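You operate a simulated robot arm through the tools that you are given. There is no shell and no other tool. Be economical: measure what you need, move in short steps, check, and stop when the job is done.

You are at the controls of a simulated two-armed robot. One attempt, no reset.

TASK
Hold the white tub on the service bench top steady with one hand and put the battery marked "95 %" from the service bench top in it with the other.

It is judged by the outcome, as a careful person would: the job done as asked, and still so three seconds after it is handed in. It fails if anything else is knocked over, pushed out of place, dropped, spilled or broken.

THE ROBOT
Two 7-joint arms with three-finger grippers on one trunk, on a base that drives. Base frame: it is fixed to the floor where the robot stands at the start and does not move with it; the origin is under the middle of the robot, x ahead of it, y to its left, z up; the surface under the hand at the start is at about z = 88. Readings come in cm, rad, newtons and seconds.
The left shoulder is at the start at [9, 12.6, 108.6], the right one opposite. With the tool pointing down near the work surface each hand reaches from about 36 to 86 cm from the robot's upright axis, wherever it stands, measured 20 degrees to its own side. Payload 2.94 kg a hand.
Tool frame (each hand has its own): the origin (TCP) lies between the finger pads and is the grasp point; the fingertips stand 3 cm ahead of it; z points along the fingers, y is the line along which they close. Largest opening 12.8 cm; the body of the gripper starts 9.3 cm behind the TCP.
Orientation is told as [roll, pitch, yaw] about the base's x, y, z axes, in that order, counted from this pose: with the fingers straight down and closing along the base's y, the tool's x points along the base's -x, its y along +y and its z along -z.

THE INTERFACE
- The arms move only by the tool step_arm. It takes "left_plan", "right_plan" or both (then of equal length, played together; a hand with none holds still); each is a list of rows, each a list of 7 numbers: the shift along the base's x, y, z in cm, then the turn, a rotation vector about the base's x, y, z in rad, then the opening, from 0 (shut) to 1 (fully open). In form: [[x, y, z, rx, ry, rz, claw], ...]. A call has 1 to 12 rows; each row is the pose to reach, as a shift and turn from the pose commanded when the call began. Rows are played at 5 a second. More than 5 cm and 0.15 rad between two rows, or a gripper value outside its range, and nothing of the call is played. A pose out of reach is approached as far as the arm can. The call stops where the force on the tool passes 40 N (or 10 N more than at its start, if that is more) or the arm is blocked; 0.2 s more then pass. The fingers move at their own pace and stop on an object; they squeeze with about 23 N. The grip force told is the motor's: it shows also when the fingers shut on nothing. Time passes only in rows, and 0.2 s behind the last, so rows that repeat a pose let the fingers close. The reply holds the time, the measured pose of the TCP, the force on the tool along the base axes, the opening and the grip force, in the units named above and with some noise, with the torque about the TCP (base axes, N m) and any sound that the robot's microphone picked up.
- Cameras (640 x 400 px; columns grow to the right, rows downward): "scene" is now at [21.03, 2.52, 127.08]; the picture's right is [0.32, -0.95, 0.00], its down [-0.43, -0.15, -0.89] and it looks along [0.84, 0.28, -0.45] (base axes); focal length 254 px, centre (320, 200). "left" rides on the left gripper at [6.9, 1.5, -12] in its tool frame; the picture's right is [-0.21, 0.98, 0.00], its down [-0.82, -0.18, -0.54] and it looks along [-0.53, -0.12, 0.84] (tool axes); focal length 251 px, centre (320, 200). "right" rides on the right gripper at [6.9, -1.5, -12] in its tool frame; the picture's right is [0.21, 0.98, 0.00], its down [-0.82, 0.18, -0.54] and it looks along [-0.53, 0.12, 0.84] (tool axes); focal length 251 px, centre (320, 200).
- grab_frame(camera): a new picture of that camera. It takes no simulated time.
- move_column(by): slides the trunk up (or, below 0, down) by that many cm; the arms and the scene camera ride with it, the base frame stays. It gives what a move gives, with no picture.
- drive_base(legs): drives the robot by 1 to 6 legs, each [ahead, left, turn to the left] in cm, cm and rad, along the robot's own axes; the way and the turn of a leg run together, so that a leg with both is an arc; at most 150 cm and 3.142 rad a leg. The arms and the cameras ride along, it lands a little off, and it stops where it bumps. It gives what a move gives.
- aim_head(pan, tilt): turns the head with the scene camera to pan (to the left, within 1.396 rad either way) and tilt (down, from -0.506 to 1.204), counted from straight ahead of the robot. It gives what a move gives.
- locate(camera, pixels): there is no depth. For up to 12 entries [column, row, z] of the newest picture of that camera ("zoom" is the newest enlarged one), the place [x, y] in the base frame at which the ray of that pixel passes the height z, good to about 0.2 cm, but the place of the scene camera against the robot may be out by one fixed shift of up to 2.5 cm in any direction. It takes no simulated time.
- enlarge(camera, box): a new picture of the part [left, top, right, bottom] of that camera's present view, enlarged. It takes no simulated time.
- sign_off(): hands the job in; it is judged then, once.

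Keep the steps short. Do not move on a guess: measure, check each grasp and each placing, and mend mistakes. In all there are 80 turns and 78 pictures (those below and enlarged ones count). Leave the grippers open and the arms clear of the work at the hand-in unless told otherwise, and finish with a single line.

The tools are called after ">>>" as a command line: name --argument value ..., lists and objects as JSON in quotes. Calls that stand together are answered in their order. step_arm: Moves the arms, as the interface text tells. Its arguments: {"type":"object","properties":{"left_plan":{"type":"array"},"right_plan":{"type":"array"}},"required":[]} The other tools are called the same way: move_column (by) slides the trunk up or down; drive_base (legs) drives the base; aim_head (pan, tilt) turns the head that bears the scene camera; grab_frame (camera) takes a picture; locate (camera, pixels) gives the place at which the rays of pixels pass given heights; enlarge (camera, box) takes an enlarged picture of a part of a camera's view; sign_off () hands the job in.

At the start:

```text
time_s: 0.0
left_tool_pos: [40.31, 27.59, 112.94]
left_tool_rot: [0.0, 0.001, 0.0]
left_wrist_force: [0.2, -0.4, 0.1]
left_ft_torque: [0.03, 0.03, 0.0]
left_grip_width: 12.8
left_gripper_force: 0.1
right_tool_pos: [56.31, -2.78, 113.57]
right_tool_rot: [0.001, 0.001, 0.001]
right_wrist_force: [0.4, 0.9, 0.4]
right_ft_torque: [-0.03, 0.0, 0.03]
right_grip_width: 12.81
right_gripper_force: 0.1
trunk travel left (down, up): [-30.0, 24.8]
robot x, y, heading: [-0.22, 0.24, -0.001]
head pan, tilt: [0.325, 0.471]
```

scene: 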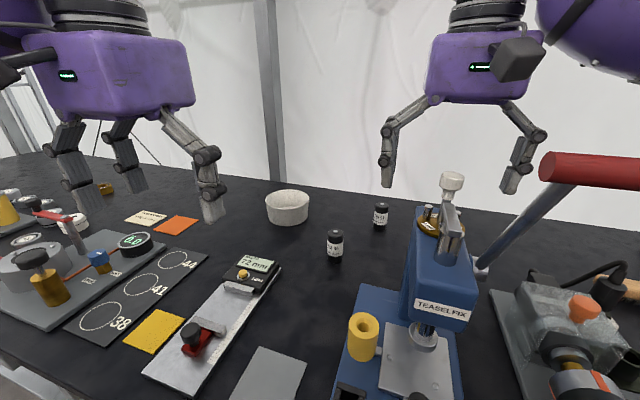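
right: 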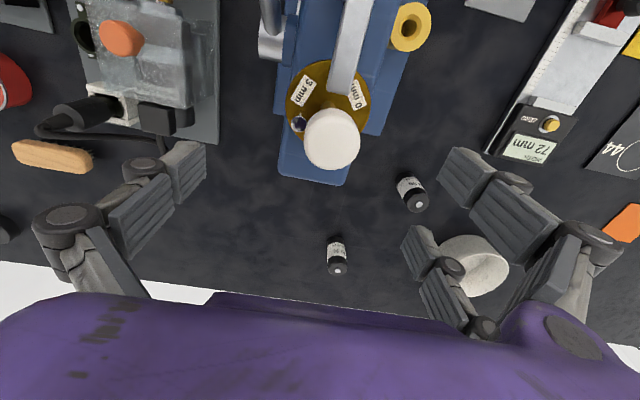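
left: 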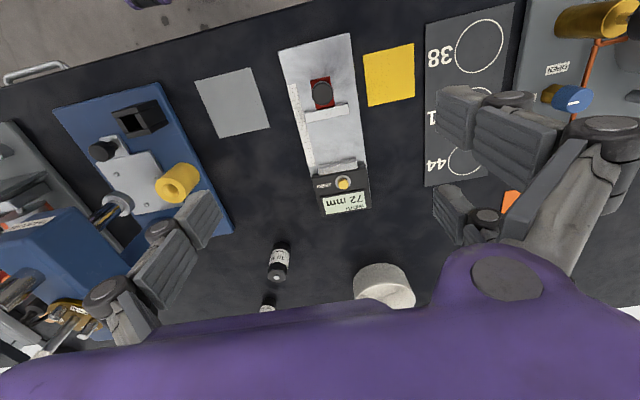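

I see two small black batteries with labels (scene about (335,245) and (381,215)) and a white tub at (288,207). I'll enlarge to read the labels.

>>> enlarge --camera "scene" --box '[250, 170, 410, 270]'

>>> enlarge --camera "right" --box '[310, 160, 470, 290]'

>>> locate --camera "right" --pixels '[[417, 205, 92], [338, 270, 92], [475, 265, 92], [417, 205, 88], [338, 270, 88]]'

>>> locate --camera "left" --pixels '[[278, 277, 92], [385, 285, 92], [266, 310, 92]]'

>>> locate --camera "scene" --pixels '[[335, 261, 88], [380, 229, 88], [288, 223, 88], [265, 207, 92], [309, 207, 92]]'

```text
4.00 times, centred on (330, 220) of scene
```

zoom: 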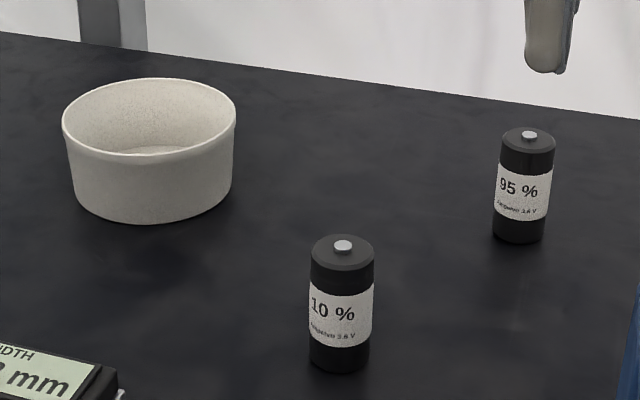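

```text
3.08 times, centred on (390, 225) of right
```

zoom: 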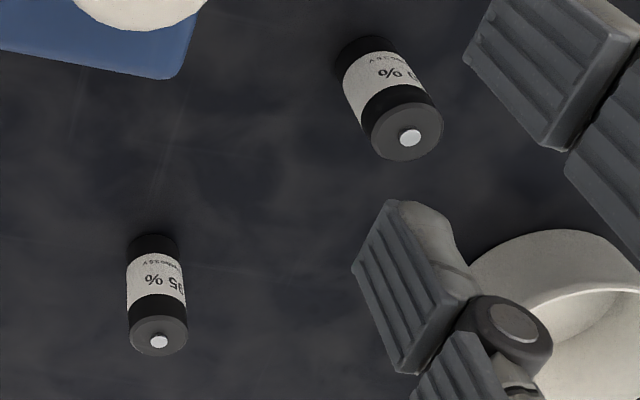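

```text
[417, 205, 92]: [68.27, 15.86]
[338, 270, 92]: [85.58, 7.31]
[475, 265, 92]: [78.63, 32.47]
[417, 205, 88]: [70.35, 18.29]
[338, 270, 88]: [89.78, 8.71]
```

```text
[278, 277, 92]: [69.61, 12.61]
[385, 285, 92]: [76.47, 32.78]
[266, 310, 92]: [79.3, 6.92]
```

```text
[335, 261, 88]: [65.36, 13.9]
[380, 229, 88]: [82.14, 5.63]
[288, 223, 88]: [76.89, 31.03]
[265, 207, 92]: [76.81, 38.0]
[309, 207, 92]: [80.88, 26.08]
```

The "95 %" battery is the far one, at roughly (80, 6.5). The tub is near (77, 32), which is too far for the right hand. I'll check the bench's front edge and how much room the base has to move.

>>> locate --camera "left" --pixels '[[10, 85, 88], [300, 8, 88], [150, 48, 88]]'

>>> locate --camera "right" --pixels '[[335, 238, 88], [338, 270, 94], [338, 270, 95], [338, 270, 96], [332, 140, 108], [332, 140, 112], [332, 140, 116]]'

>>> aim_head --pan 0.2 --tilt 1.15

>>> grab_frame --camera "scene"

```text
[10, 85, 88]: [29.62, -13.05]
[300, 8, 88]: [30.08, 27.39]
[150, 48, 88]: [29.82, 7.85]
```

```text
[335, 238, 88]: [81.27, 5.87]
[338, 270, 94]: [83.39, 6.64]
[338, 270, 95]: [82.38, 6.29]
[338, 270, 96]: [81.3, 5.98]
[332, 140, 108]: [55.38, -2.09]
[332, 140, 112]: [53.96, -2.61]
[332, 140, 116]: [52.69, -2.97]
```

```text
time_s: 1.1
left_tool_pos: [40.33, 27.57, 112.92]
left_tool_rot: [0.0, 0.001, 0.001]
left_wrist_force: [1.3, -0.3, -1.1]
left_ft_torque: [0.04, 0.01, -0.01]
left_grip_width: 12.8
left_gripper_force: 0.1
right_tool_pos: [56.2, -2.66, 113.63]
right_tool_rot: [-0.002, -0.001, -0.001]
right_wrist_force: [-0.5, 0.8, -0.5]
right_ft_torque: [0.01, 0.05, 0.02]
right_grip_width: 12.78
right_gripper_force: 0.0
trunk travel left (down, up): [-30.0, 24.8]
robot x, y, heading: [0.22, -0.02, -0.002]
head pan, tilt: [0.201, 1.15]
```

```text
72 pictures are left
```

scene: 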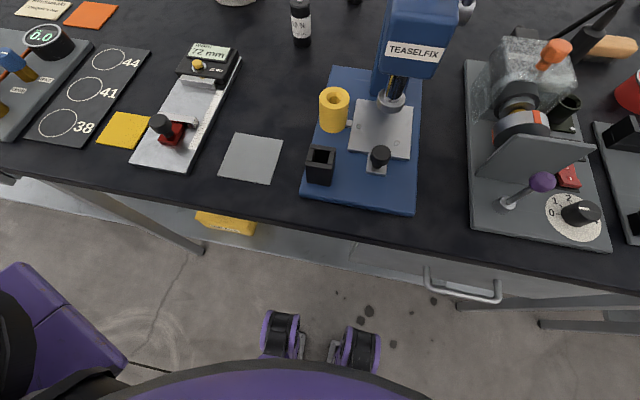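

The bench edge is at x≈30 and the base has some room ahead. The right hand sits beside the press's tall knob, so I'll raise the trunk before driving left, then look.

>>> move_column --by 15

>>> aim_head --pan -0.2 --tilt 0.75

>>> grab_frame --camera "scene"

>>> grab_frame --camera "right"

```text
time_s: 2.8
left_tool_pos: [40.37, 27.54, 127.91]
left_tool_rot: [0.0, -0.001, 0.0]
left_wrist_force: [-0.9, 0.2, -0.3]
left_ft_torque: [0.02, 0.04, -0.01]
left_grip_width: 12.78
left_gripper_force: 0.0
right_tool_pos: [56.33, -2.7, 128.46]
right_tool_rot: [-0.001, 0.001, 0.001]
right_wrist_force: [-0.2, -0.8, 0.6]
right_ft_torque: [0.01, 0.0, 0.04]
right_grip_width: 12.79
right_gripper_force: 0.0
trunk travel left (down, up): [-45.0, 9.8]
robot x, y, heading: [-0.06, 0.33, -0.001]
head pan, tilt: [0.201, 1.15]
```

```text
time_s: 3.7
left_tool_pos: [40.25, 27.63, 127.94]
left_tool_rot: [0.0, 0.001, 0.0]
left_wrist_force: [0.6, 0.6, 0.6]
left_ft_torque: [-0.04, -0.03, -0.04]
left_grip_width: 12.81
left_gripper_force: 0.0
right_tool_pos: [56.21, -2.72, 128.57]
right_tool_rot: [-0.001, -0.003, 0.0]
right_wrist_force: [0.3, -0.4, 0.0]
right_ft_torque: [0.01, 0.0, 0.02]
right_grip_width: 12.8
right_gripper_force: 0.0
trunk travel left (down, up): [-45.0, 9.8]
robot x, y, heading: [0.27, -0.15, -0.001]
head pan, tilt: [-0.201, 0.75]
```

```text
71 pictures are left
```

scene: 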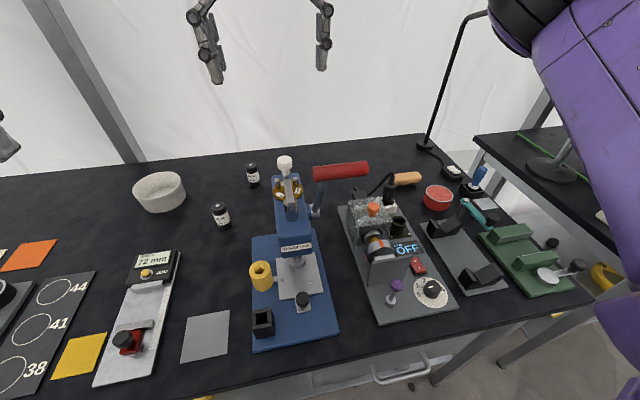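

```text
70 pictures are left
```

right: 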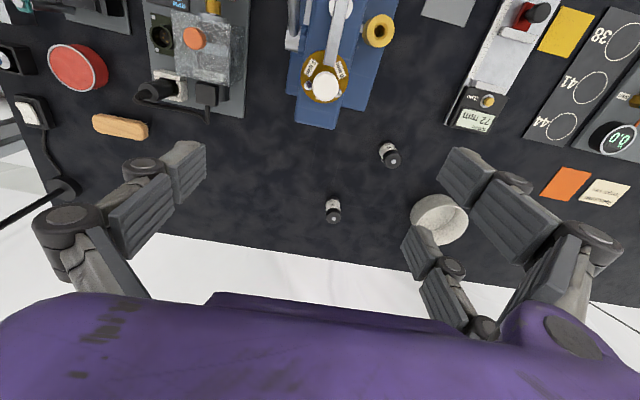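

>>> locate --camera "right" --pixels '[[325, 83, 106], [325, 83, 110], [325, 83, 114], [334, 218, 94], [334, 218, 95], [334, 218, 96], [333, 200, 88], [392, 160, 95]]'

>>> drive_base --legs '[[0, 28, 0]]'

>>> aim_head --pan 0.0 --tilt 1.15

>>> grab_frame --camera "scene"

```text
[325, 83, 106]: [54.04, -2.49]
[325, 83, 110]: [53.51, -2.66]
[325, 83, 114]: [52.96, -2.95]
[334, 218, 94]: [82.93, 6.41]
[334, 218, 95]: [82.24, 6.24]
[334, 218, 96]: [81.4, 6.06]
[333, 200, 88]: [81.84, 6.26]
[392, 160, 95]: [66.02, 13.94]
```

```text
time_s: 6.7
left_tool_pos: [40.3, 55.38, 127.85]
left_tool_rot: [-0.001, 0.001, 0.0]
left_wrist_force: [0.3, 0.9, 1.4]
left_ft_torque: [0.01, 0.02, 0.03]
left_grip_width: 12.79
left_gripper_force: 0.2
right_tool_pos: [56.25, 25.16, 128.63]
right_tool_rot: [0.0, 0.001, -0.001]
right_wrist_force: [0.9, -0.6, 0.4]
right_ft_torque: [0.0, -0.02, -0.04]
right_grip_width: 12.8
right_gripper_force: 0.1
trunk travel left (down, up): [-45.0, 9.8]
robot x, y, heading: [-0.14, 27.8, -0.001]
head pan, tilt: [-0.201, 0.75]
```

```text
time_s: 7.6
left_tool_pos: [40.49, 55.38, 127.75]
left_tool_rot: [-0.001, 0.001, -0.003]
left_wrist_force: [0.4, 0.1, 0.0]
left_ft_torque: [-0.03, 0.0, 0.01]
left_grip_width: 12.82
left_gripper_force: 0.0
right_tool_pos: [56.24, 25.08, 128.41]
right_tool_rot: [-0.001, 0.002, -0.001]
right_wrist_force: [0.0, 0.5, -0.1]
right_ft_torque: [0.01, 0.03, -0.01]
right_grip_width: 12.81
right_gripper_force: 0.1
trunk travel left (down, up): [-45.0, 9.8]
robot x, y, heading: [-0.14, 28.16, 0.002]
head pan, tilt: [0.0, 1.15]
```

```text
69 pictures are left
```

scene: 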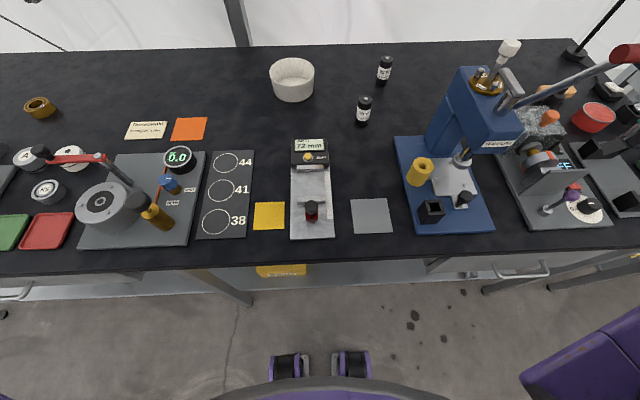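

Room ahead is clear: the wheels and chest are well short of the bench edge. I'll drive forward 10 cm so both targets are comfortably in reach.

>>> drive_base --legs '[[10, 0, 0]]'

>>> grab_frame --camera "right"

>>> grab_frame --camera "left"

>>> aim_head --pan -0.1 --tilt 0.7

>>> grab_frame --camera "scene"

```text
time_s: 8.7
left_tool_pos: [50.11, 55.4, 128.02]
left_tool_rot: [0.0, -0.002, 0.002]
left_wrist_force: [-0.2, -0.2, 0.8]
left_ft_torque: [0.0, -0.01, -0.01]
left_grip_width: 12.8
left_gripper_force: 0.2
right_tool_pos: [66.04, 25.03, 128.53]
right_tool_rot: [0.001, -0.001, -0.002]
right_wrist_force: [-0.9, -1.4, -0.1]
right_ft_torque: [-0.01, 0.02, -0.01]
right_grip_width: 12.8
right_gripper_force: 0.0
trunk travel left (down, up): [-45.0, 9.8]
robot x, y, heading: [10.38, 27.8, 0.001]
head pan, tilt: [0.0, 1.15]
```

```text
68 pictures are left
```

right: 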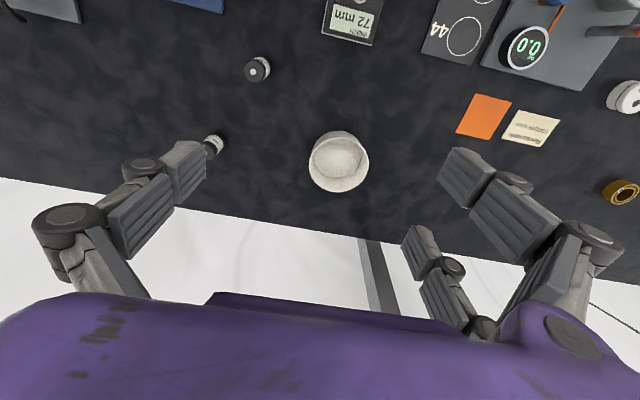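

```text
67 pictures are left
```

left: 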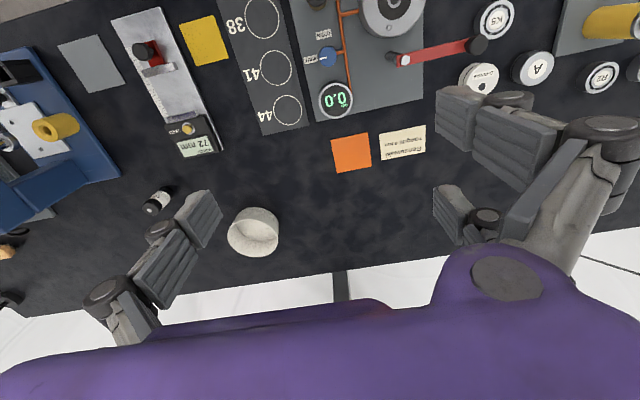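

```text
time_s: 9.6
left_tool_pos: [50.15, 55.43, 127.91]
left_tool_rot: [0.0, -0.002, 0.002]
left_wrist_force: [0.8, 0.3, -0.5]
left_ft_torque: [-0.01, 0.0, 0.02]
left_grip_width: 12.8
left_gripper_force: 0.0
right_tool_pos: [66.13, 25.16, 128.69]
right_tool_rot: [0.001, -0.001, -0.001]
right_wrist_force: [-0.3, 0.2, 0.2]
right_ft_torque: [0.0, 0.0, 0.0]
right_grip_width: 12.8
right_gripper_force: 0.0
trunk travel left (down, up): [-45.0, 9.8]
robot x, y, heading: [9.96, 27.96, -0.0]
head pan, tilt: [-0.099, 0.7]
```

```text
66 pictures are left
```

scene: 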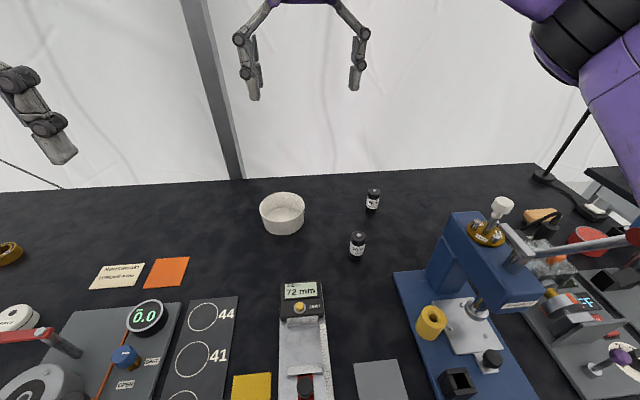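

Both are in view. I'll measure the tub's rim and base from the wrist cameras.

>>> enlarge --camera "right" --box '[280, 110, 400, 210]'

>>> enlarge --camera "left" --box '[195, 190, 315, 270]'

```text
4.00 times, centred on (340, 160) of right
```

zoom: 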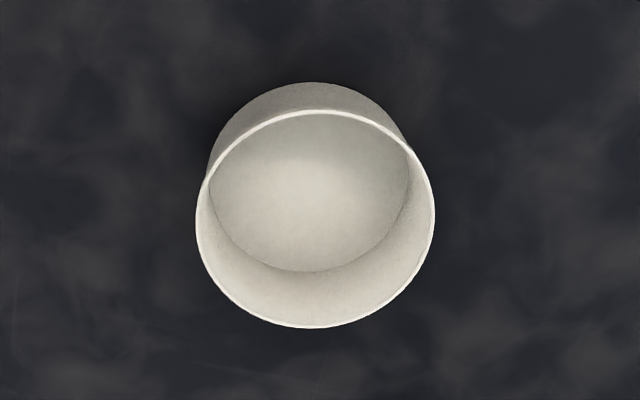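

```text
5.00 times, centred on (255, 230) of left
```

zoom: 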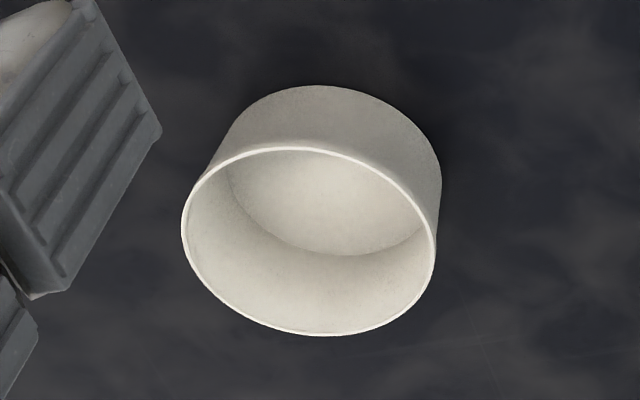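

>>> locate --camera "right" --pixels '[[309, 162.5, 94], [368.5, 162.5, 94], [339.5, 137.8, 94], [337.5, 191.8, 94], [338.8, 130.5, 88], [309, 162.5, 96], [368.5, 162.5, 96], [339.5, 137.8, 96], [337.5, 191.8, 96], [257, 69, 95.5], [218, 138, 95.5]]'

>>> locate --camera "left" --pixels '[[227.4, 236, 94], [278, 240, 94], [252, 220, 94], [255.4, 257, 94], [227.4, 236, 96], [278, 240, 96], [252, 220, 96], [255.4, 257, 96]]'

```text
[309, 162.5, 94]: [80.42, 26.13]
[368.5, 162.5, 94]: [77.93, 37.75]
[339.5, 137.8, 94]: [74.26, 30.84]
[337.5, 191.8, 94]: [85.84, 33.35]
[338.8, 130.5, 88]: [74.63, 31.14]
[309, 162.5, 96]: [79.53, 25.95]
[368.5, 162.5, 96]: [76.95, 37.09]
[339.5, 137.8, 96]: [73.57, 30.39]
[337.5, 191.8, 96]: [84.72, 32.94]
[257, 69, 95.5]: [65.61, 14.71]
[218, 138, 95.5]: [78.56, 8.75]
```

```text
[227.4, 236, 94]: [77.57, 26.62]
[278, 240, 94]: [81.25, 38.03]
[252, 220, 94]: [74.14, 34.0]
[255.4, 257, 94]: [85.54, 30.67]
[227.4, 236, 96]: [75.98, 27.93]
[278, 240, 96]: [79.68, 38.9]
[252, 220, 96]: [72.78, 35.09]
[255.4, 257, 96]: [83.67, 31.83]
```

Fits give the tub centre as about (79.8, 32.1), the rim at z≈94 and about 11.8 cm across. The battery is near (82, 6) with its top at about 95.5. Next I'll move the right hand high above the battery, yawing it 90° so the fingers close along x.

>>> step_arm --right_plan '[[1.4, -1.7, 0, 0, 0, 0.14, 1], [2.8, -3.4, 0, 0, 0, 0.28, 1], [4.2, -5.1, 0, 0, 0, 0.42, 1], [5.6, -6.8, 0, 0, 0, 0.56, 1], [7.0, -8.5, 0, 0, 0, 0.7, 1], [8.4, -10.2, 0, 0, 0, 0.84, 1], [9.8, -11.9, 0, 0, 0, 0.98, 1], [11.2, -13.6, 0, 0, 0, 1.12, 1], [12.6, -15.3, 0, 0, 0, 1.26, 1], [14.0, -17.0, 0, 0, 0, 1.4, 1], [15.4, -18.7, 0, 0, 0, 1.54, 1], [15.7, -19.0, 0, 0, 0, 1.57, 1]]'

>>> grab_frame --camera "right"

>>> grab_frame --camera "scene"

```text
time_s: 12.2
left_tool_pos: [50.23, 55.38, 127.98]
left_tool_rot: [0.0, -0.001, 0.002]
left_wrist_force: [-0.8, -0.5, 0.0]
left_ft_torque: [-0.03, 0.0, 0.0]
left_grip_width: 12.8
left_gripper_force: 0.1
right_tool_pos: [51.55, 23.23, 121.96]
right_tool_rot: [-0.001, -0.003, 1.544]
right_wrist_force: [-0.9, 0.6, 0.6]
right_ft_torque: [0.05, -0.01, -0.04]
right_grip_width: 12.79
right_gripper_force: 0.0
right hand out of reach, approached as far as the arm can: row 6, 7, 8, 9, 10, 11, 12
trunk travel left (down, up): [-45.0, 9.8]
robot x, y, heading: [10.04, 28.03, -0.0]
head pan, tilt: [-0.099, 0.7]
```

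```text
63 pictures are left
```

right: 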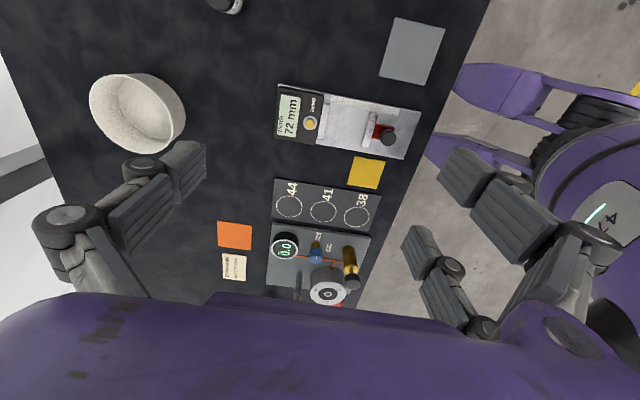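

```text
62 pictures are left
```

scene: 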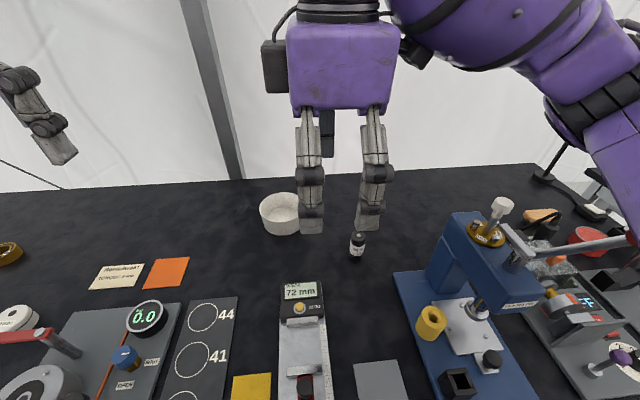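

The pose was out of reach at that height, so the hand stopped at (51.5, 23.2, 122). Before going on I'll check what the commanded pose is now with a tiny zero-shift move.

>>> step_arm --right_plan '[[0, 0, 0, 0, 0, 0, 1]]'

```text
time_s: 12.6
left_tool_pos: [50.17, 55.55, 127.88]
left_tool_rot: [0.001, -0.003, 0.001]
left_wrist_force: [0.4, 0.4, 0.2]
left_ft_torque: [0.03, -0.01, 0.0]
left_grip_width: 12.8
left_gripper_force: 0.0
right_tool_pos: [51.53, 23.31, 122.03]
right_tool_rot: [-0.002, 0.0, 1.542]
right_wrist_force: [-0.6, -0.5, -1.1]
right_ft_torque: [-0.02, 0.01, -0.01]
right_grip_width: 12.81
right_gripper_force: 0.1
trunk travel left (down, up): [-45.0, 9.8]
robot x, y, heading: [9.92, 27.67, 0.002]
head pan, tilt: [-0.099, 0.7]
```

The command now matches the reached pose. I'll lower the hand to z≈108 (nothing beneath is that tall), then move out in x.

>>> step_arm --right_plan '[[0, 0, -4, 0, 0, 0, 1], [0, 0, -8, 0, 0, 0, 1], [0, 0, -12, 0, 0, 0, 1], [4, -1, -14, 0, 0, 0, 1], [8, -3, -14, 0, 0, 0, 1], [12, -5, -14, 0, 0, 0, 1], [16, -8, -14, 0, 0, 0, 1], [20, -11, -14, 0, 0, 0, 1], [24, -13, -14, 0, 0, 0, 1]]'

>>> grab_frame --camera "right"

>>> grab_frame --camera "scene"

```text
time_s: 14.6
left_tool_pos: [50.28, 55.52, 128.02]
left_tool_rot: [-0.003, -0.004, 0.003]
left_wrist_force: [0.2, 0.2, -0.2]
left_ft_torque: [-0.04, 0.01, 0.0]
left_grip_width: 12.79
left_gripper_force: 0.1
right_tool_pos: [51.68, 24.73, 112.19]
right_tool_rot: [0.0, -0.001, 1.564]
right_wrist_force: [0.8, -0.7, 0.0]
right_ft_torque: [0.03, 0.03, 0.04]
right_grip_width: 12.8
right_gripper_force: 0.1
right hand out of reach, approached as far as the arm can: row 1, 2, 3, 4, 5, 6, 7, 8, 9
trunk travel left (down, up): [-45.0, 9.8]
robot x, y, heading: [9.63, 27.32, -0.0]
head pan, tilt: [-0.099, 0.7]
```

```text
61 pictures are left
```

right: 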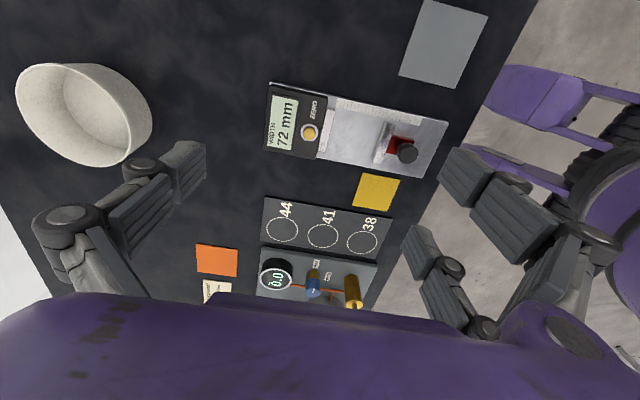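

```text
60 pictures are left
```

scene: 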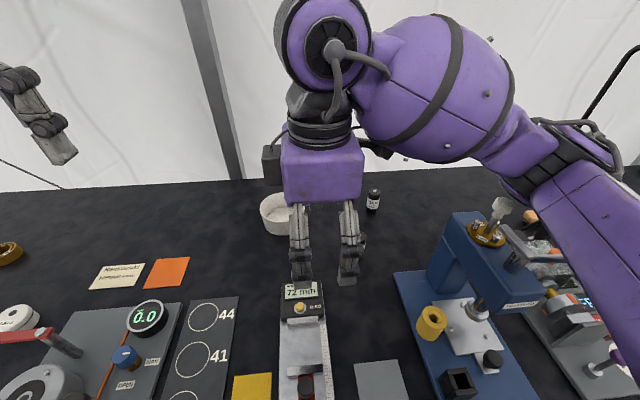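

A yaw of +90° is at the wrist's limit and drops the elbow towards the press. I'll undo it, raising the hand and unwinding the yaw.

>>> step_arm --right_plan '[[0, 0, 3, 0, 0, -0.13, 1], [0, 0, 6, 0, 0, -0.26, 1], [0, 0, 9, 0, 0, -0.39, 1], [0, 0, 11, 0, 0, -0.52, 1], [1, 0, 11, 0, 0, -0.65, 1], [2, 0, 11, 0, 0, -0.78, 1], [3, 0, 11, 0, 0, -0.91, 1], [4, 0, 11, 0, 0, -1.04, 1], [5, 0, 11, 0, 0, -1.17, 1], [6, 0, 11, 0, 0, -1.3, 1], [7, 0, 11, 0, 0, -1.43, 1], [8, 0, 11, 0, 0, -1.56, 1]]'

>>> grab_frame --camera "scene"

```text
time_s: 17.2
left_tool_pos: [50.28, 55.31, 127.93]
left_tool_rot: [-0.002, 0.0, 0.001]
left_wrist_force: [0.0, 0.1, 0.4]
left_ft_torque: [0.01, 0.01, 0.0]
left_grip_width: 12.79
left_gripper_force: 0.1
right_tool_pos: [60.16, 24.03, 123.36]
right_tool_rot: [0.002, 0.001, 0.009]
right_wrist_force: [0.1, 0.1, -0.6]
right_ft_torque: [0.01, 0.0, -0.02]
right_grip_width: 12.79
right_gripper_force: 0.0
trunk travel left (down, up): [-45.0, 9.8]
robot x, y, heading: [10.02, 27.79, -0.001]
head pan, tilt: [-0.099, 0.7]
```

```text
59 pictures are left
```

scene: 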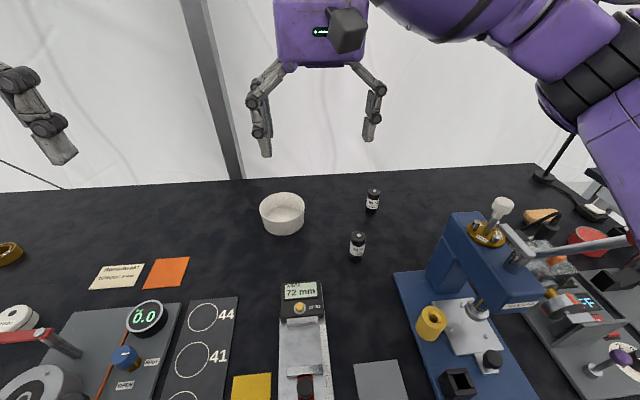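

It's recovered to yaw 0 with the elbow high. Now I'll move over the battery while lowering the hand to z≈108.

>>> step_arm --right_plan '[[2, -2, -3, 0, 0, 0, 1], [4, -4, -6, 0, 0, 0, 1], [6, -6, -9, 0, 0, 0, 1], [8, -8, -12, 0, 0, 0, 1], [10, -10, -14, 0, 0, 0, 1], [12.5, -12.5, -15, 0, 0, 0, 1], [15, -15, -15, 0, 0, 0, 1], [17, -17, -15, 0, 0, 0, 1]]'

>>> grab_frame --camera "right"

>>> grab_frame --camera "scene"

```text
time_s: 19.0
left_tool_pos: [50.21, 55.42, 127.97]
left_tool_rot: [0.0, 0.0, 0.002]
left_wrist_force: [-0.2, -0.9, 0.2]
left_ft_torque: [-0.01, 0.03, -0.02]
left_grip_width: 12.81
left_gripper_force: 0.0
right_tool_pos: [77.26, 6.81, 108.47]
right_tool_rot: [-0.001, 0.0, 0.01]
right_wrist_force: [-0.5, 0.5, 0.7]
right_ft_torque: [-0.05, 0.0, -0.02]
right_grip_width: 12.81
right_gripper_force: 0.0
trunk travel left (down, up): [-45.0, 9.8]
robot x, y, heading: [9.88, 27.99, -0.002]
head pan, tilt: [-0.099, 0.7]
```

```text
58 pictures are left
```

right: 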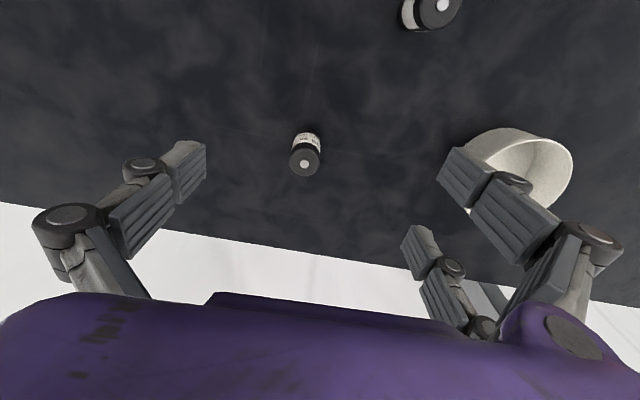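

```text
57 pictures are left
```

scene: 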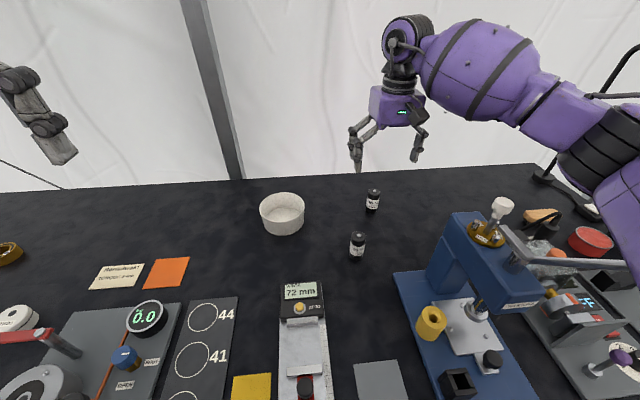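

The battery now sits between the fingers in the picture, with its button at about (304,164). I'll measure it.

>>> enlarge --camera "right" --box '[265, 125, 345, 185]'

>>> locate --camera "right" --pixels '[[304, 162, 94], [304, 162, 95], [304, 162, 96], [290, 162, 95], [320, 162, 95], [305, 133, 89]]'

```text
6.67 times, centred on (305, 155) of right
```

zoom: 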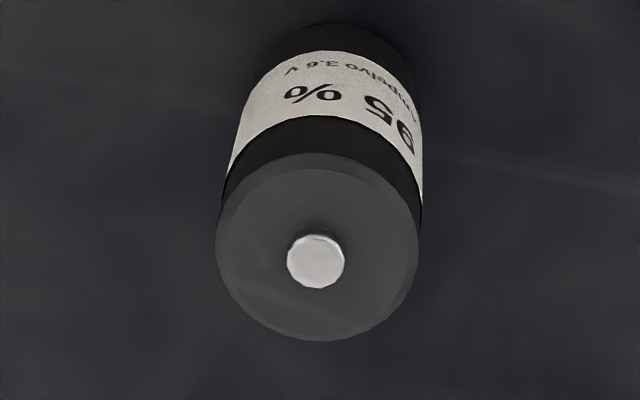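

```text
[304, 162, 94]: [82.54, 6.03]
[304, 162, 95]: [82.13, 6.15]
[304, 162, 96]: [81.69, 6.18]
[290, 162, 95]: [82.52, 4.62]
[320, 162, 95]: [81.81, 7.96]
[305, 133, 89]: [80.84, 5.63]
```

The label "95 %" is confirmed, with the battery's centre at about (82.0, 6.1) and a diameter of about 3.3. I'll move over it and descend partway.

>>> step_arm --right_plan '[[2.5, -0.4, 0, 0, 0, 0, 1], [4.75, -0.7, 0, 0, 0, 0, 0.8], [4.75, -0.7, -4, 0, 0, 0, 0.8], [4.75, -0.7, -8, 0, 0, 0, 0.8]]'

>>> grab_frame --camera "right"

>>> enlarge --camera "scene" --box '[300, 80, 480, 260]'

```text
time_s: 20.0
left_tool_pos: [50.6, 55.25, 127.85]
left_tool_rot: [0.002, 0.001, -0.001]
left_wrist_force: [0.2, -0.9, -0.2]
left_ft_torque: [0.08, 0.11, 0.0]
left_grip_width: 12.76
left_gripper_force: 0.0
right_tool_pos: [82.18, 6.28, 100.26]
right_tool_rot: [-0.001, 0.001, 0.011]
right_wrist_force: [1.8, -0.9, -1.0]
right_ft_torque: [0.06, 0.03, 0.01]
right_grip_width: 10.22
right_gripper_force: 0.1
trunk travel left (down, up): [-45.0, 9.8]
robot x, y, heading: [10.24, 27.86, 0.001]
head pan, tilt: [-0.099, 0.7]
```

```text
55 pictures are left
```

right: 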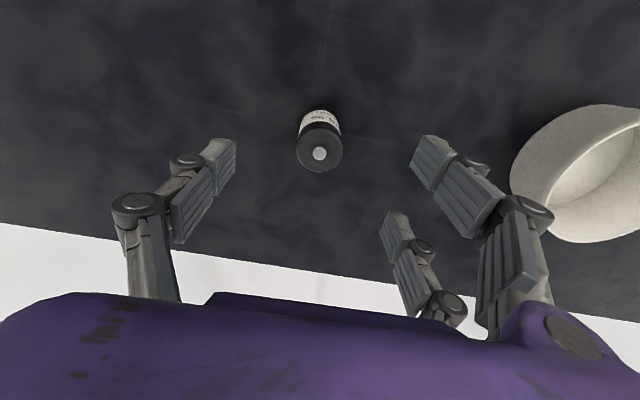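

```text
2.22 times, centred on (390, 170) of scene
```

zoom: 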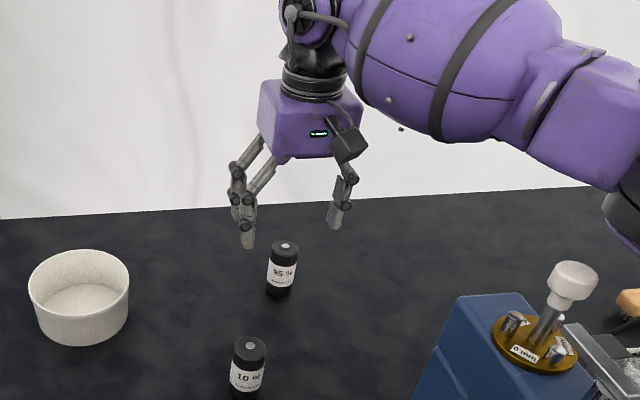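

>>> locate --camera "right" --pixels '[[319.5, 151, 95], [319.5, 151, 95.5], [319.5, 151, 96], [224, 150, 97.3], [430, 150, 97.3]]'

```text
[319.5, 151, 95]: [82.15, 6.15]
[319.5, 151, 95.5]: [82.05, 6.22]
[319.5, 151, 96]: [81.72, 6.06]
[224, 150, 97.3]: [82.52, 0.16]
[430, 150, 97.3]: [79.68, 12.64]
```

The hand is aligned to within 2 mm. I'll descend to z≈93.5 (fingertips at about 90.5) and close.

>>> step_arm --right_plan '[[0, -0.1, -3, 0, 0, 0, 0.8], [0, -0.1, -5, 0, 0, 0, 0.8], [0, -0.1, -6.7, 0, 0, 0, 0.8], [0, -0.1, -6.7, 0, 0, 0, 0.5], [0, -0.1, -6.7, 0, 0, 0, 0.3], [0, -0.1, -6.7, 0, 0, 0, 0.1], [0, -0.1, -6.7, 0, 0, 0, 0.1], [0, -0.1, -6.7, 0, 0, 0, 0.1]]'

>>> grab_frame --camera "right"

```text
time_s: 21.8
left_tool_pos: [50.2, 55.49, 127.95]
left_tool_rot: [-0.001, -0.001, -0.001]
left_wrist_force: [0.0, 0.0, 0.4]
left_ft_torque: [0.03, 0.01, 0.0]
left_grip_width: 12.8
left_gripper_force: 0.0
right_tool_pos: [82.4, 6.2, 94.4]
right_tool_rot: [-0.001, -0.012, 0.01]
right_wrist_force: [0.3, 0.3, -0.8]
right_ft_torque: [0.01, -0.01, -0.04]
right_grip_width: 2.59
right_gripper_force: 22.6
trunk travel left (down, up): [-45.0, 9.8]
robot x, y, heading: [10.04, 27.71, 0.005]
head pan, tilt: [-0.099, 0.7]
```

```text
53 pictures are left
```

right: 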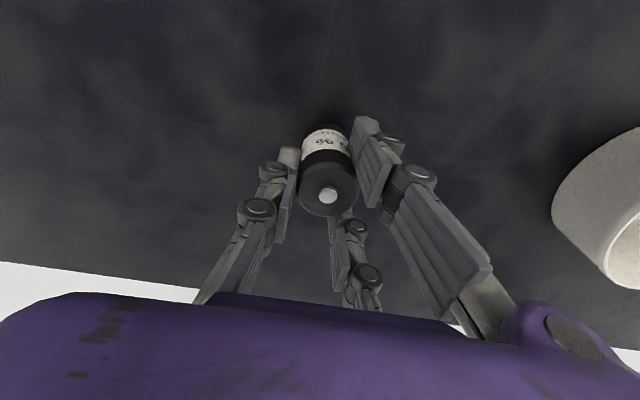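

It's gripping at 2.6 cm and 22.6 N. I'll lift straight up and check.

>>> step_arm --right_plan '[[0, 0, 2, 0, 0, 0, 0.1], [0, 0, 5, 0, 0, 0, 0.1], [0, 0, 9, 0, 0, 0, 0.1], [0, 0, 13, 0, 0, 0, 0.1]]'

>>> grab_frame --camera "scene"

>>> grab_frame --camera "right"

```text
time_s: 22.8
left_tool_pos: [50.24, 55.41, 127.91]
left_tool_rot: [0.0, -0.001, 0.001]
left_wrist_force: [-0.2, 0.3, 0.1]
left_ft_torque: [0.01, 0.0, -0.01]
left_grip_width: 12.77
left_gripper_force: 0.0
right_tool_pos: [81.92, 6.19, 106.52]
right_tool_rot: [-0.004, 0.001, 0.009]
right_wrist_force: [0.3, -0.4, -2.3]
right_ft_torque: [0.01, -0.01, -0.01]
right_grip_width: 2.6
right_gripper_force: 22.9
trunk travel left (down, up): [-45.0, 9.8]
robot x, y, heading: [10.02, 27.87, -0.001]
head pan, tilt: [-0.099, 0.7]
```

```text
52 pictures are left
```

scene: 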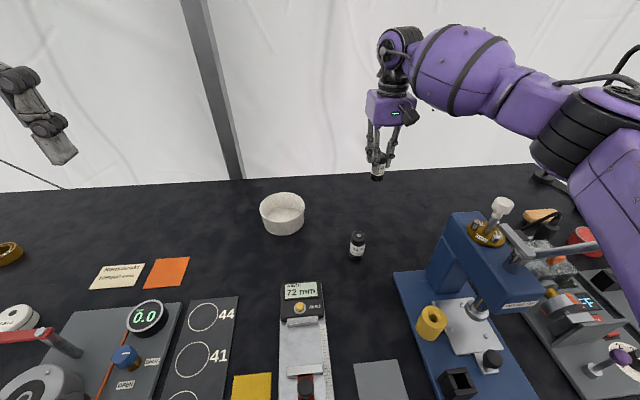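

```text
51 pictures are left
```

right: 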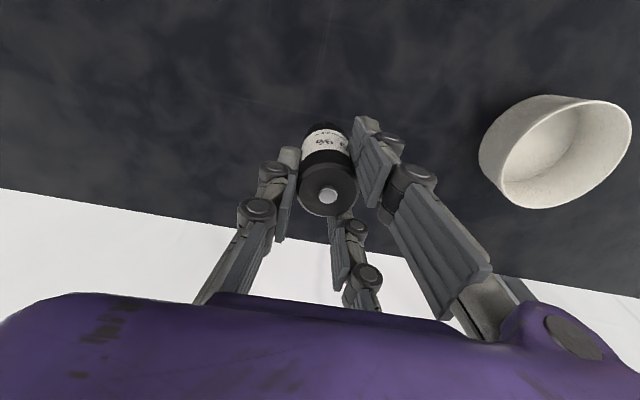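

The battery is held. Now the left hand: I'll hover it above the tub's left wall at (79.8, 37.9), leaning back slightly (pitch −0.35) to leave room for the right hand.

>>> step_arm --left_plan '[[2, -1, -3.5, 0, -0.03, 0, 0.6], [4, -2, -7, 0, -0.06, 0, 0.45], [6.5, -3.5, -10, 0, -0.09, 0, 0.45], [9, -5, -13, 0, -0.12, 0, 0.45], [11.5, -6.5, -16, 0, -0.15, 0, 0.45], [14, -8, -18, 0, -0.18, 0, 0.45], [17, -9.5, -20, 0, -0.21, 0, 0.45], [20, -11, -22, 0, -0.24, 0, 0.45], [23, -13, -23, 0, -0.27, 0, 0.45], [26, -15, -23, 0, -0.3, 0, 0.45], [29, -17, -23, 0, -0.33, 0, 0.45], [29.6, -17.5, -23, 0, -0.35, 0, 0.45]]'

>>> grab_frame --camera "left"

>>> grab_frame --camera "scene"

```text
time_s: 25.4
left_tool_pos: [79.86, 38.02, 105.14]
left_tool_rot: [-0.002, -0.353, 0.001]
left_wrist_force: [0.2, 0.2, -0.4]
left_ft_torque: [0.01, 0.04, 0.02]
left_grip_width: 5.76
left_gripper_force: 0.1
right_tool_pos: [82.06, 6.06, 106.29]
right_tool_rot: [0.0, 0.0, 0.01]
right_wrist_force: [-0.5, -0.5, -0.5]
right_ft_torque: [-0.02, 0.04, 0.0]
right_grip_width: 2.59
right_gripper_force: 23.2
trunk travel left (down, up): [-45.0, 9.8]
robot x, y, heading: [9.61, 27.64, -0.002]
head pan, tilt: [-0.099, 0.7]
```

```text
50 pictures are left
```

left: 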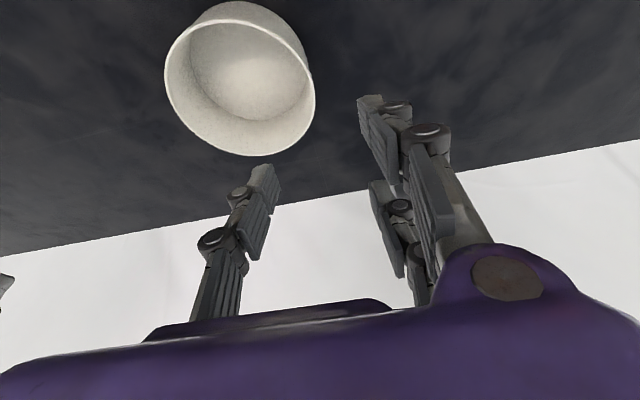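

```text
49 pictures are left
```

scene: 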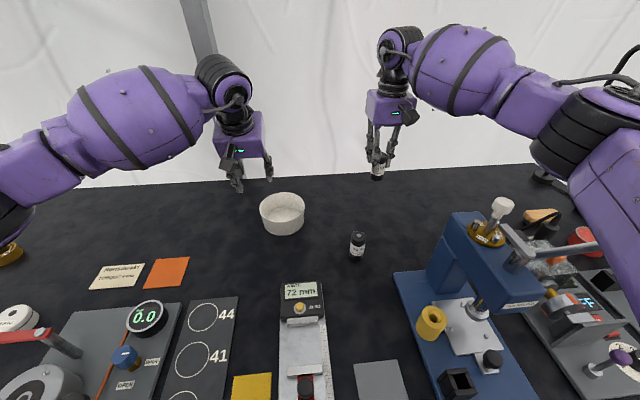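

>>> enlarge --camera "left" --box '[140, 0, 400, 165]'

>>> locate --camera "left" --pixels '[[165, 76, 94], [315, 102, 94], [250, 156, 94], [225, 21, 94], [240, 88, 94]]'

```text
2.42 times, centred on (270, 82) of left
```

zoom: 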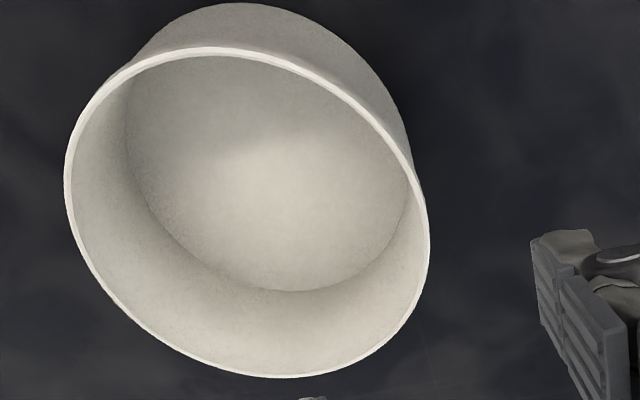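

```text
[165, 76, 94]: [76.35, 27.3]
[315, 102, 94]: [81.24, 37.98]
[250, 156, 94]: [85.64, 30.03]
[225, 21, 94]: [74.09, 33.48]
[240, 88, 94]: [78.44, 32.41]
```

The rim fit is consistent: centre (79.8, 32.1), radius 5.9. I'll descend straight so that one finger is inside and the pair is outside the left wall, and stop above final depth to check.

>>> step_arm --left_plan '[[-0.3, -0.1, -3, 0, 0, 0, 0.45], [-0.5, -0.1, -6, 0, 0, 0, 0.45], [-0.5, -0.1, -8.5, 0, 0, 0, 0.45]]'

>>> grab_frame --camera "left"

>>> enlarge --camera "scene" --box '[200, 100, 360, 250]'

```text
time_s: 26.2
left_tool_pos: [79.3, 37.85, 96.75]
left_tool_rot: [-0.002, -0.353, 0.003]
left_wrist_force: [0.3, -1.1, -0.3]
left_ft_torque: [0.0, 0.0, 0.0]
left_grip_width: 5.75
left_gripper_force: 0.1
right_tool_pos: [82.14, 6.1, 106.53]
right_tool_rot: [0.0, -0.001, 0.011]
right_wrist_force: [-0.5, 0.3, -1.1]
right_ft_torque: [0.0, 0.0, 0.0]
right_grip_width: 2.58
right_gripper_force: 23.2
trunk travel left (down, up): [-45.0, 9.8]
robot x, y, heading: [10.2, 28.15, 0.001]
head pan, tilt: [-0.099, 0.7]
```

```text
47 pictures are left
```

left: 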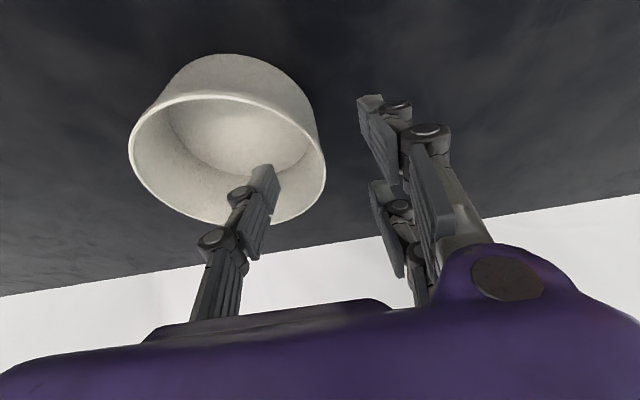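

```text
2.67 times, centred on (280, 175) of scene
```

zoom: 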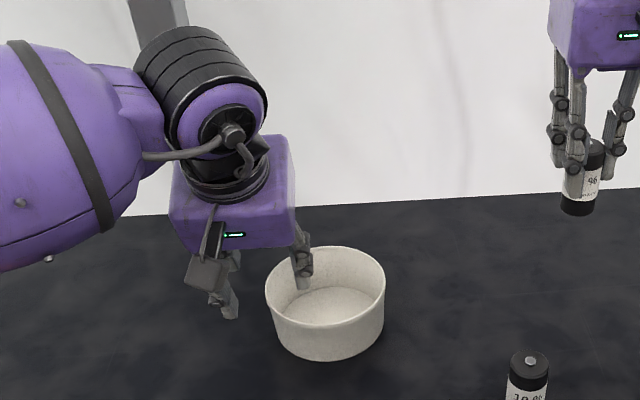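

One finger is inside the tub and the pair is outside. I'll lower 2.6 cm more and close partway.

>>> step_arm --left_plan '[[0, 0, -1.3, 0, 0, 0, 0.45], [0, 0, -2.6, 0, 0, 0, 0.45], [0, 0, -2.6, 0, 0, 0, 0.25], [0, 0, -2.6, 0, 0, 0, 0.18], [0, 0, -2.6, 0, 0, 0, 0.18]]'

>>> grab_frame --camera "left"

```text
time_s: 27.4
left_tool_pos: [79.24, 37.81, 93.92]
left_tool_rot: [0.0, -0.35, 0.002]
left_wrist_force: [-0.2, 0.1, 0.0]
left_ft_torque: [-0.01, 0.01, -0.01]
left_grip_width: 2.29
left_gripper_force: 0.1
right_tool_pos: [81.99, 6.15, 106.43]
right_tool_rot: [-0.001, 0.0, 0.011]
right_wrist_force: [0.0, -0.1, -1.5]
right_ft_torque: [0.0, -0.01, 0.02]
right_grip_width: 2.55
right_gripper_force: 23.6
trunk travel left (down, up): [-45.0, 9.8]
robot x, y, heading: [10.02, 28.09, -0.001]
head pan, tilt: [-0.099, 0.7]
```

```text
45 pictures are left
```

left: 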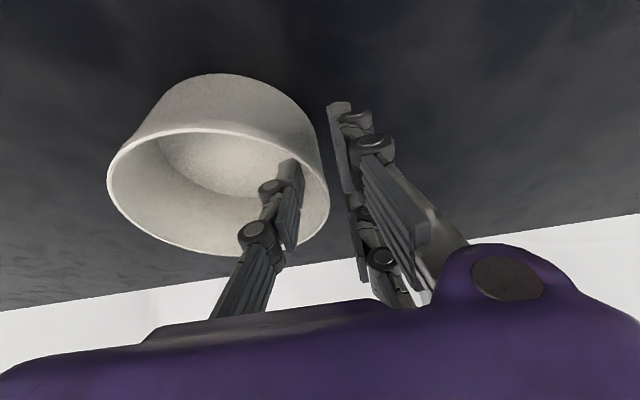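

It's well centred on the wall with no contact force. I'll close the rest of the way to pinch the wall.

>>> step_arm --left_plan '[[0, 0, 0, 0, 0, 0, 0.12], [0, 0, 0, 0, 0, 0, 0.08], [0, 0, 0, 0, 0, 0, 0.05], [0, 0, 0, 0, 0, 0, 0.02], [0, 0, 0, 0, 0, 0, 0.0], [0, 0, 0, 0, 0, 0, 0.0]]'

>>> grab_frame --camera "left"

>>> enlarge --camera "scene" --box '[200, 100, 360, 250]'

```text
time_s: 28.8
left_tool_pos: [79.41, 37.79, 93.97]
left_tool_rot: [-0.002, -0.352, 0.002]
left_wrist_force: [1.0, -0.7, 4.4]
left_ft_torque: [-0.59, 0.01, 0.12]
left_grip_width: 0.56
left_gripper_force: 23.7
right_tool_pos: [82.01, 6.11, 106.46]
right_tool_rot: [0.0, 0.0, 0.01]
right_wrist_force: [-0.2, -0.7, -0.2]
right_ft_torque: [-0.02, 0.0, 0.0]
right_grip_width: 2.51
right_gripper_force: 23.6
trunk travel left (down, up): [-45.0, 9.8]
robot x, y, heading: [10.08, 27.86, -0.002]
head pan, tilt: [-0.099, 0.7]
```

```text
44 pictures are left
```

left: 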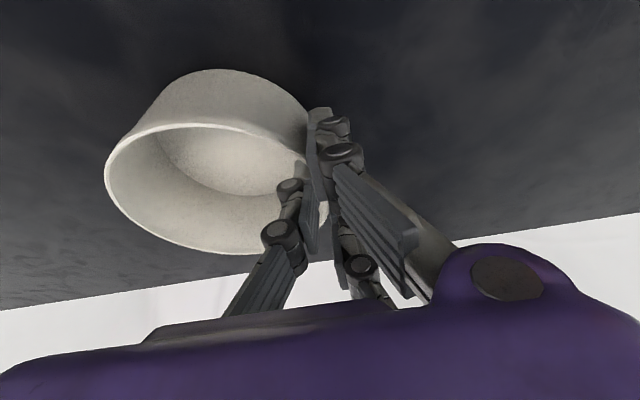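

```text
2.67 times, centred on (280, 175) of scene
```

zoom: 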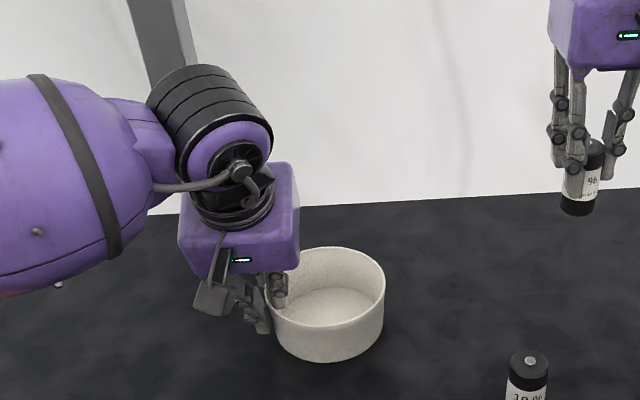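

The tub is pinched at 23.7 N and hasn't shifted. Now I'll carry the battery over the tub at z≈106.5, rolling the right hand +0.3 so its body leans away from the left hand.

>>> step_arm --right_plan '[[0, 3, 0.3, 0.05, 0, 0, 0.1], [0, 6, 0.6, 0.1, 0, 0, 0.1], [0, 9, 1, 0.15, 0, 0, 0.1], [0, 12, 1, 0.2, 0, 0, 0.1], [0, 15, 1, 0.25, 0, 0, 0.1], [0, 17, 1, 0.3, 0, 0, 0.1], [0, 19, 1, 0.3, 0, 0, 0.1]]'

>>> grab_frame --camera "scene"

>>> grab_frame --camera "right"

```text
time_s: 30.4
left_tool_pos: [79.26, 37.86, 93.92]
left_tool_rot: [-0.002, -0.351, 0.001]
left_wrist_force: [0.6, 0.2, 4.8]
left_ft_torque: [-0.51, 0.04, 0.14]
left_grip_width: 0.6
left_gripper_force: 22.9
right_tool_pos: [82.22, 25.29, 107.59]
right_tool_rot: [0.299, -0.004, 0.01]
right_wrist_force: [-0.3, 0.3, -0.7]
right_ft_torque: [0.01, 0.0, 0.05]
right_grip_width: 2.52
right_gripper_force: 23.0
trunk travel left (down, up): [-45.0, 9.8]
robot x, y, heading: [10.15, 28.04, 0.002]
head pan, tilt: [-0.099, 0.7]
```

```text
42 pictures are left
```

scene: 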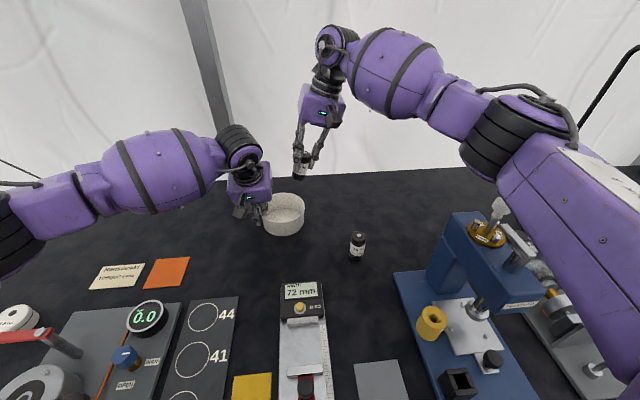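

```text
41 pictures are left
```

right: 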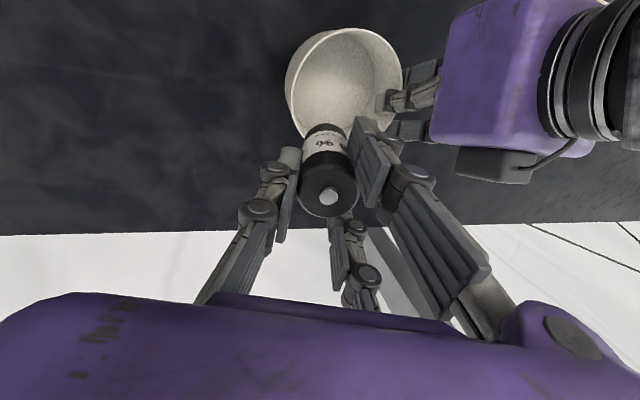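

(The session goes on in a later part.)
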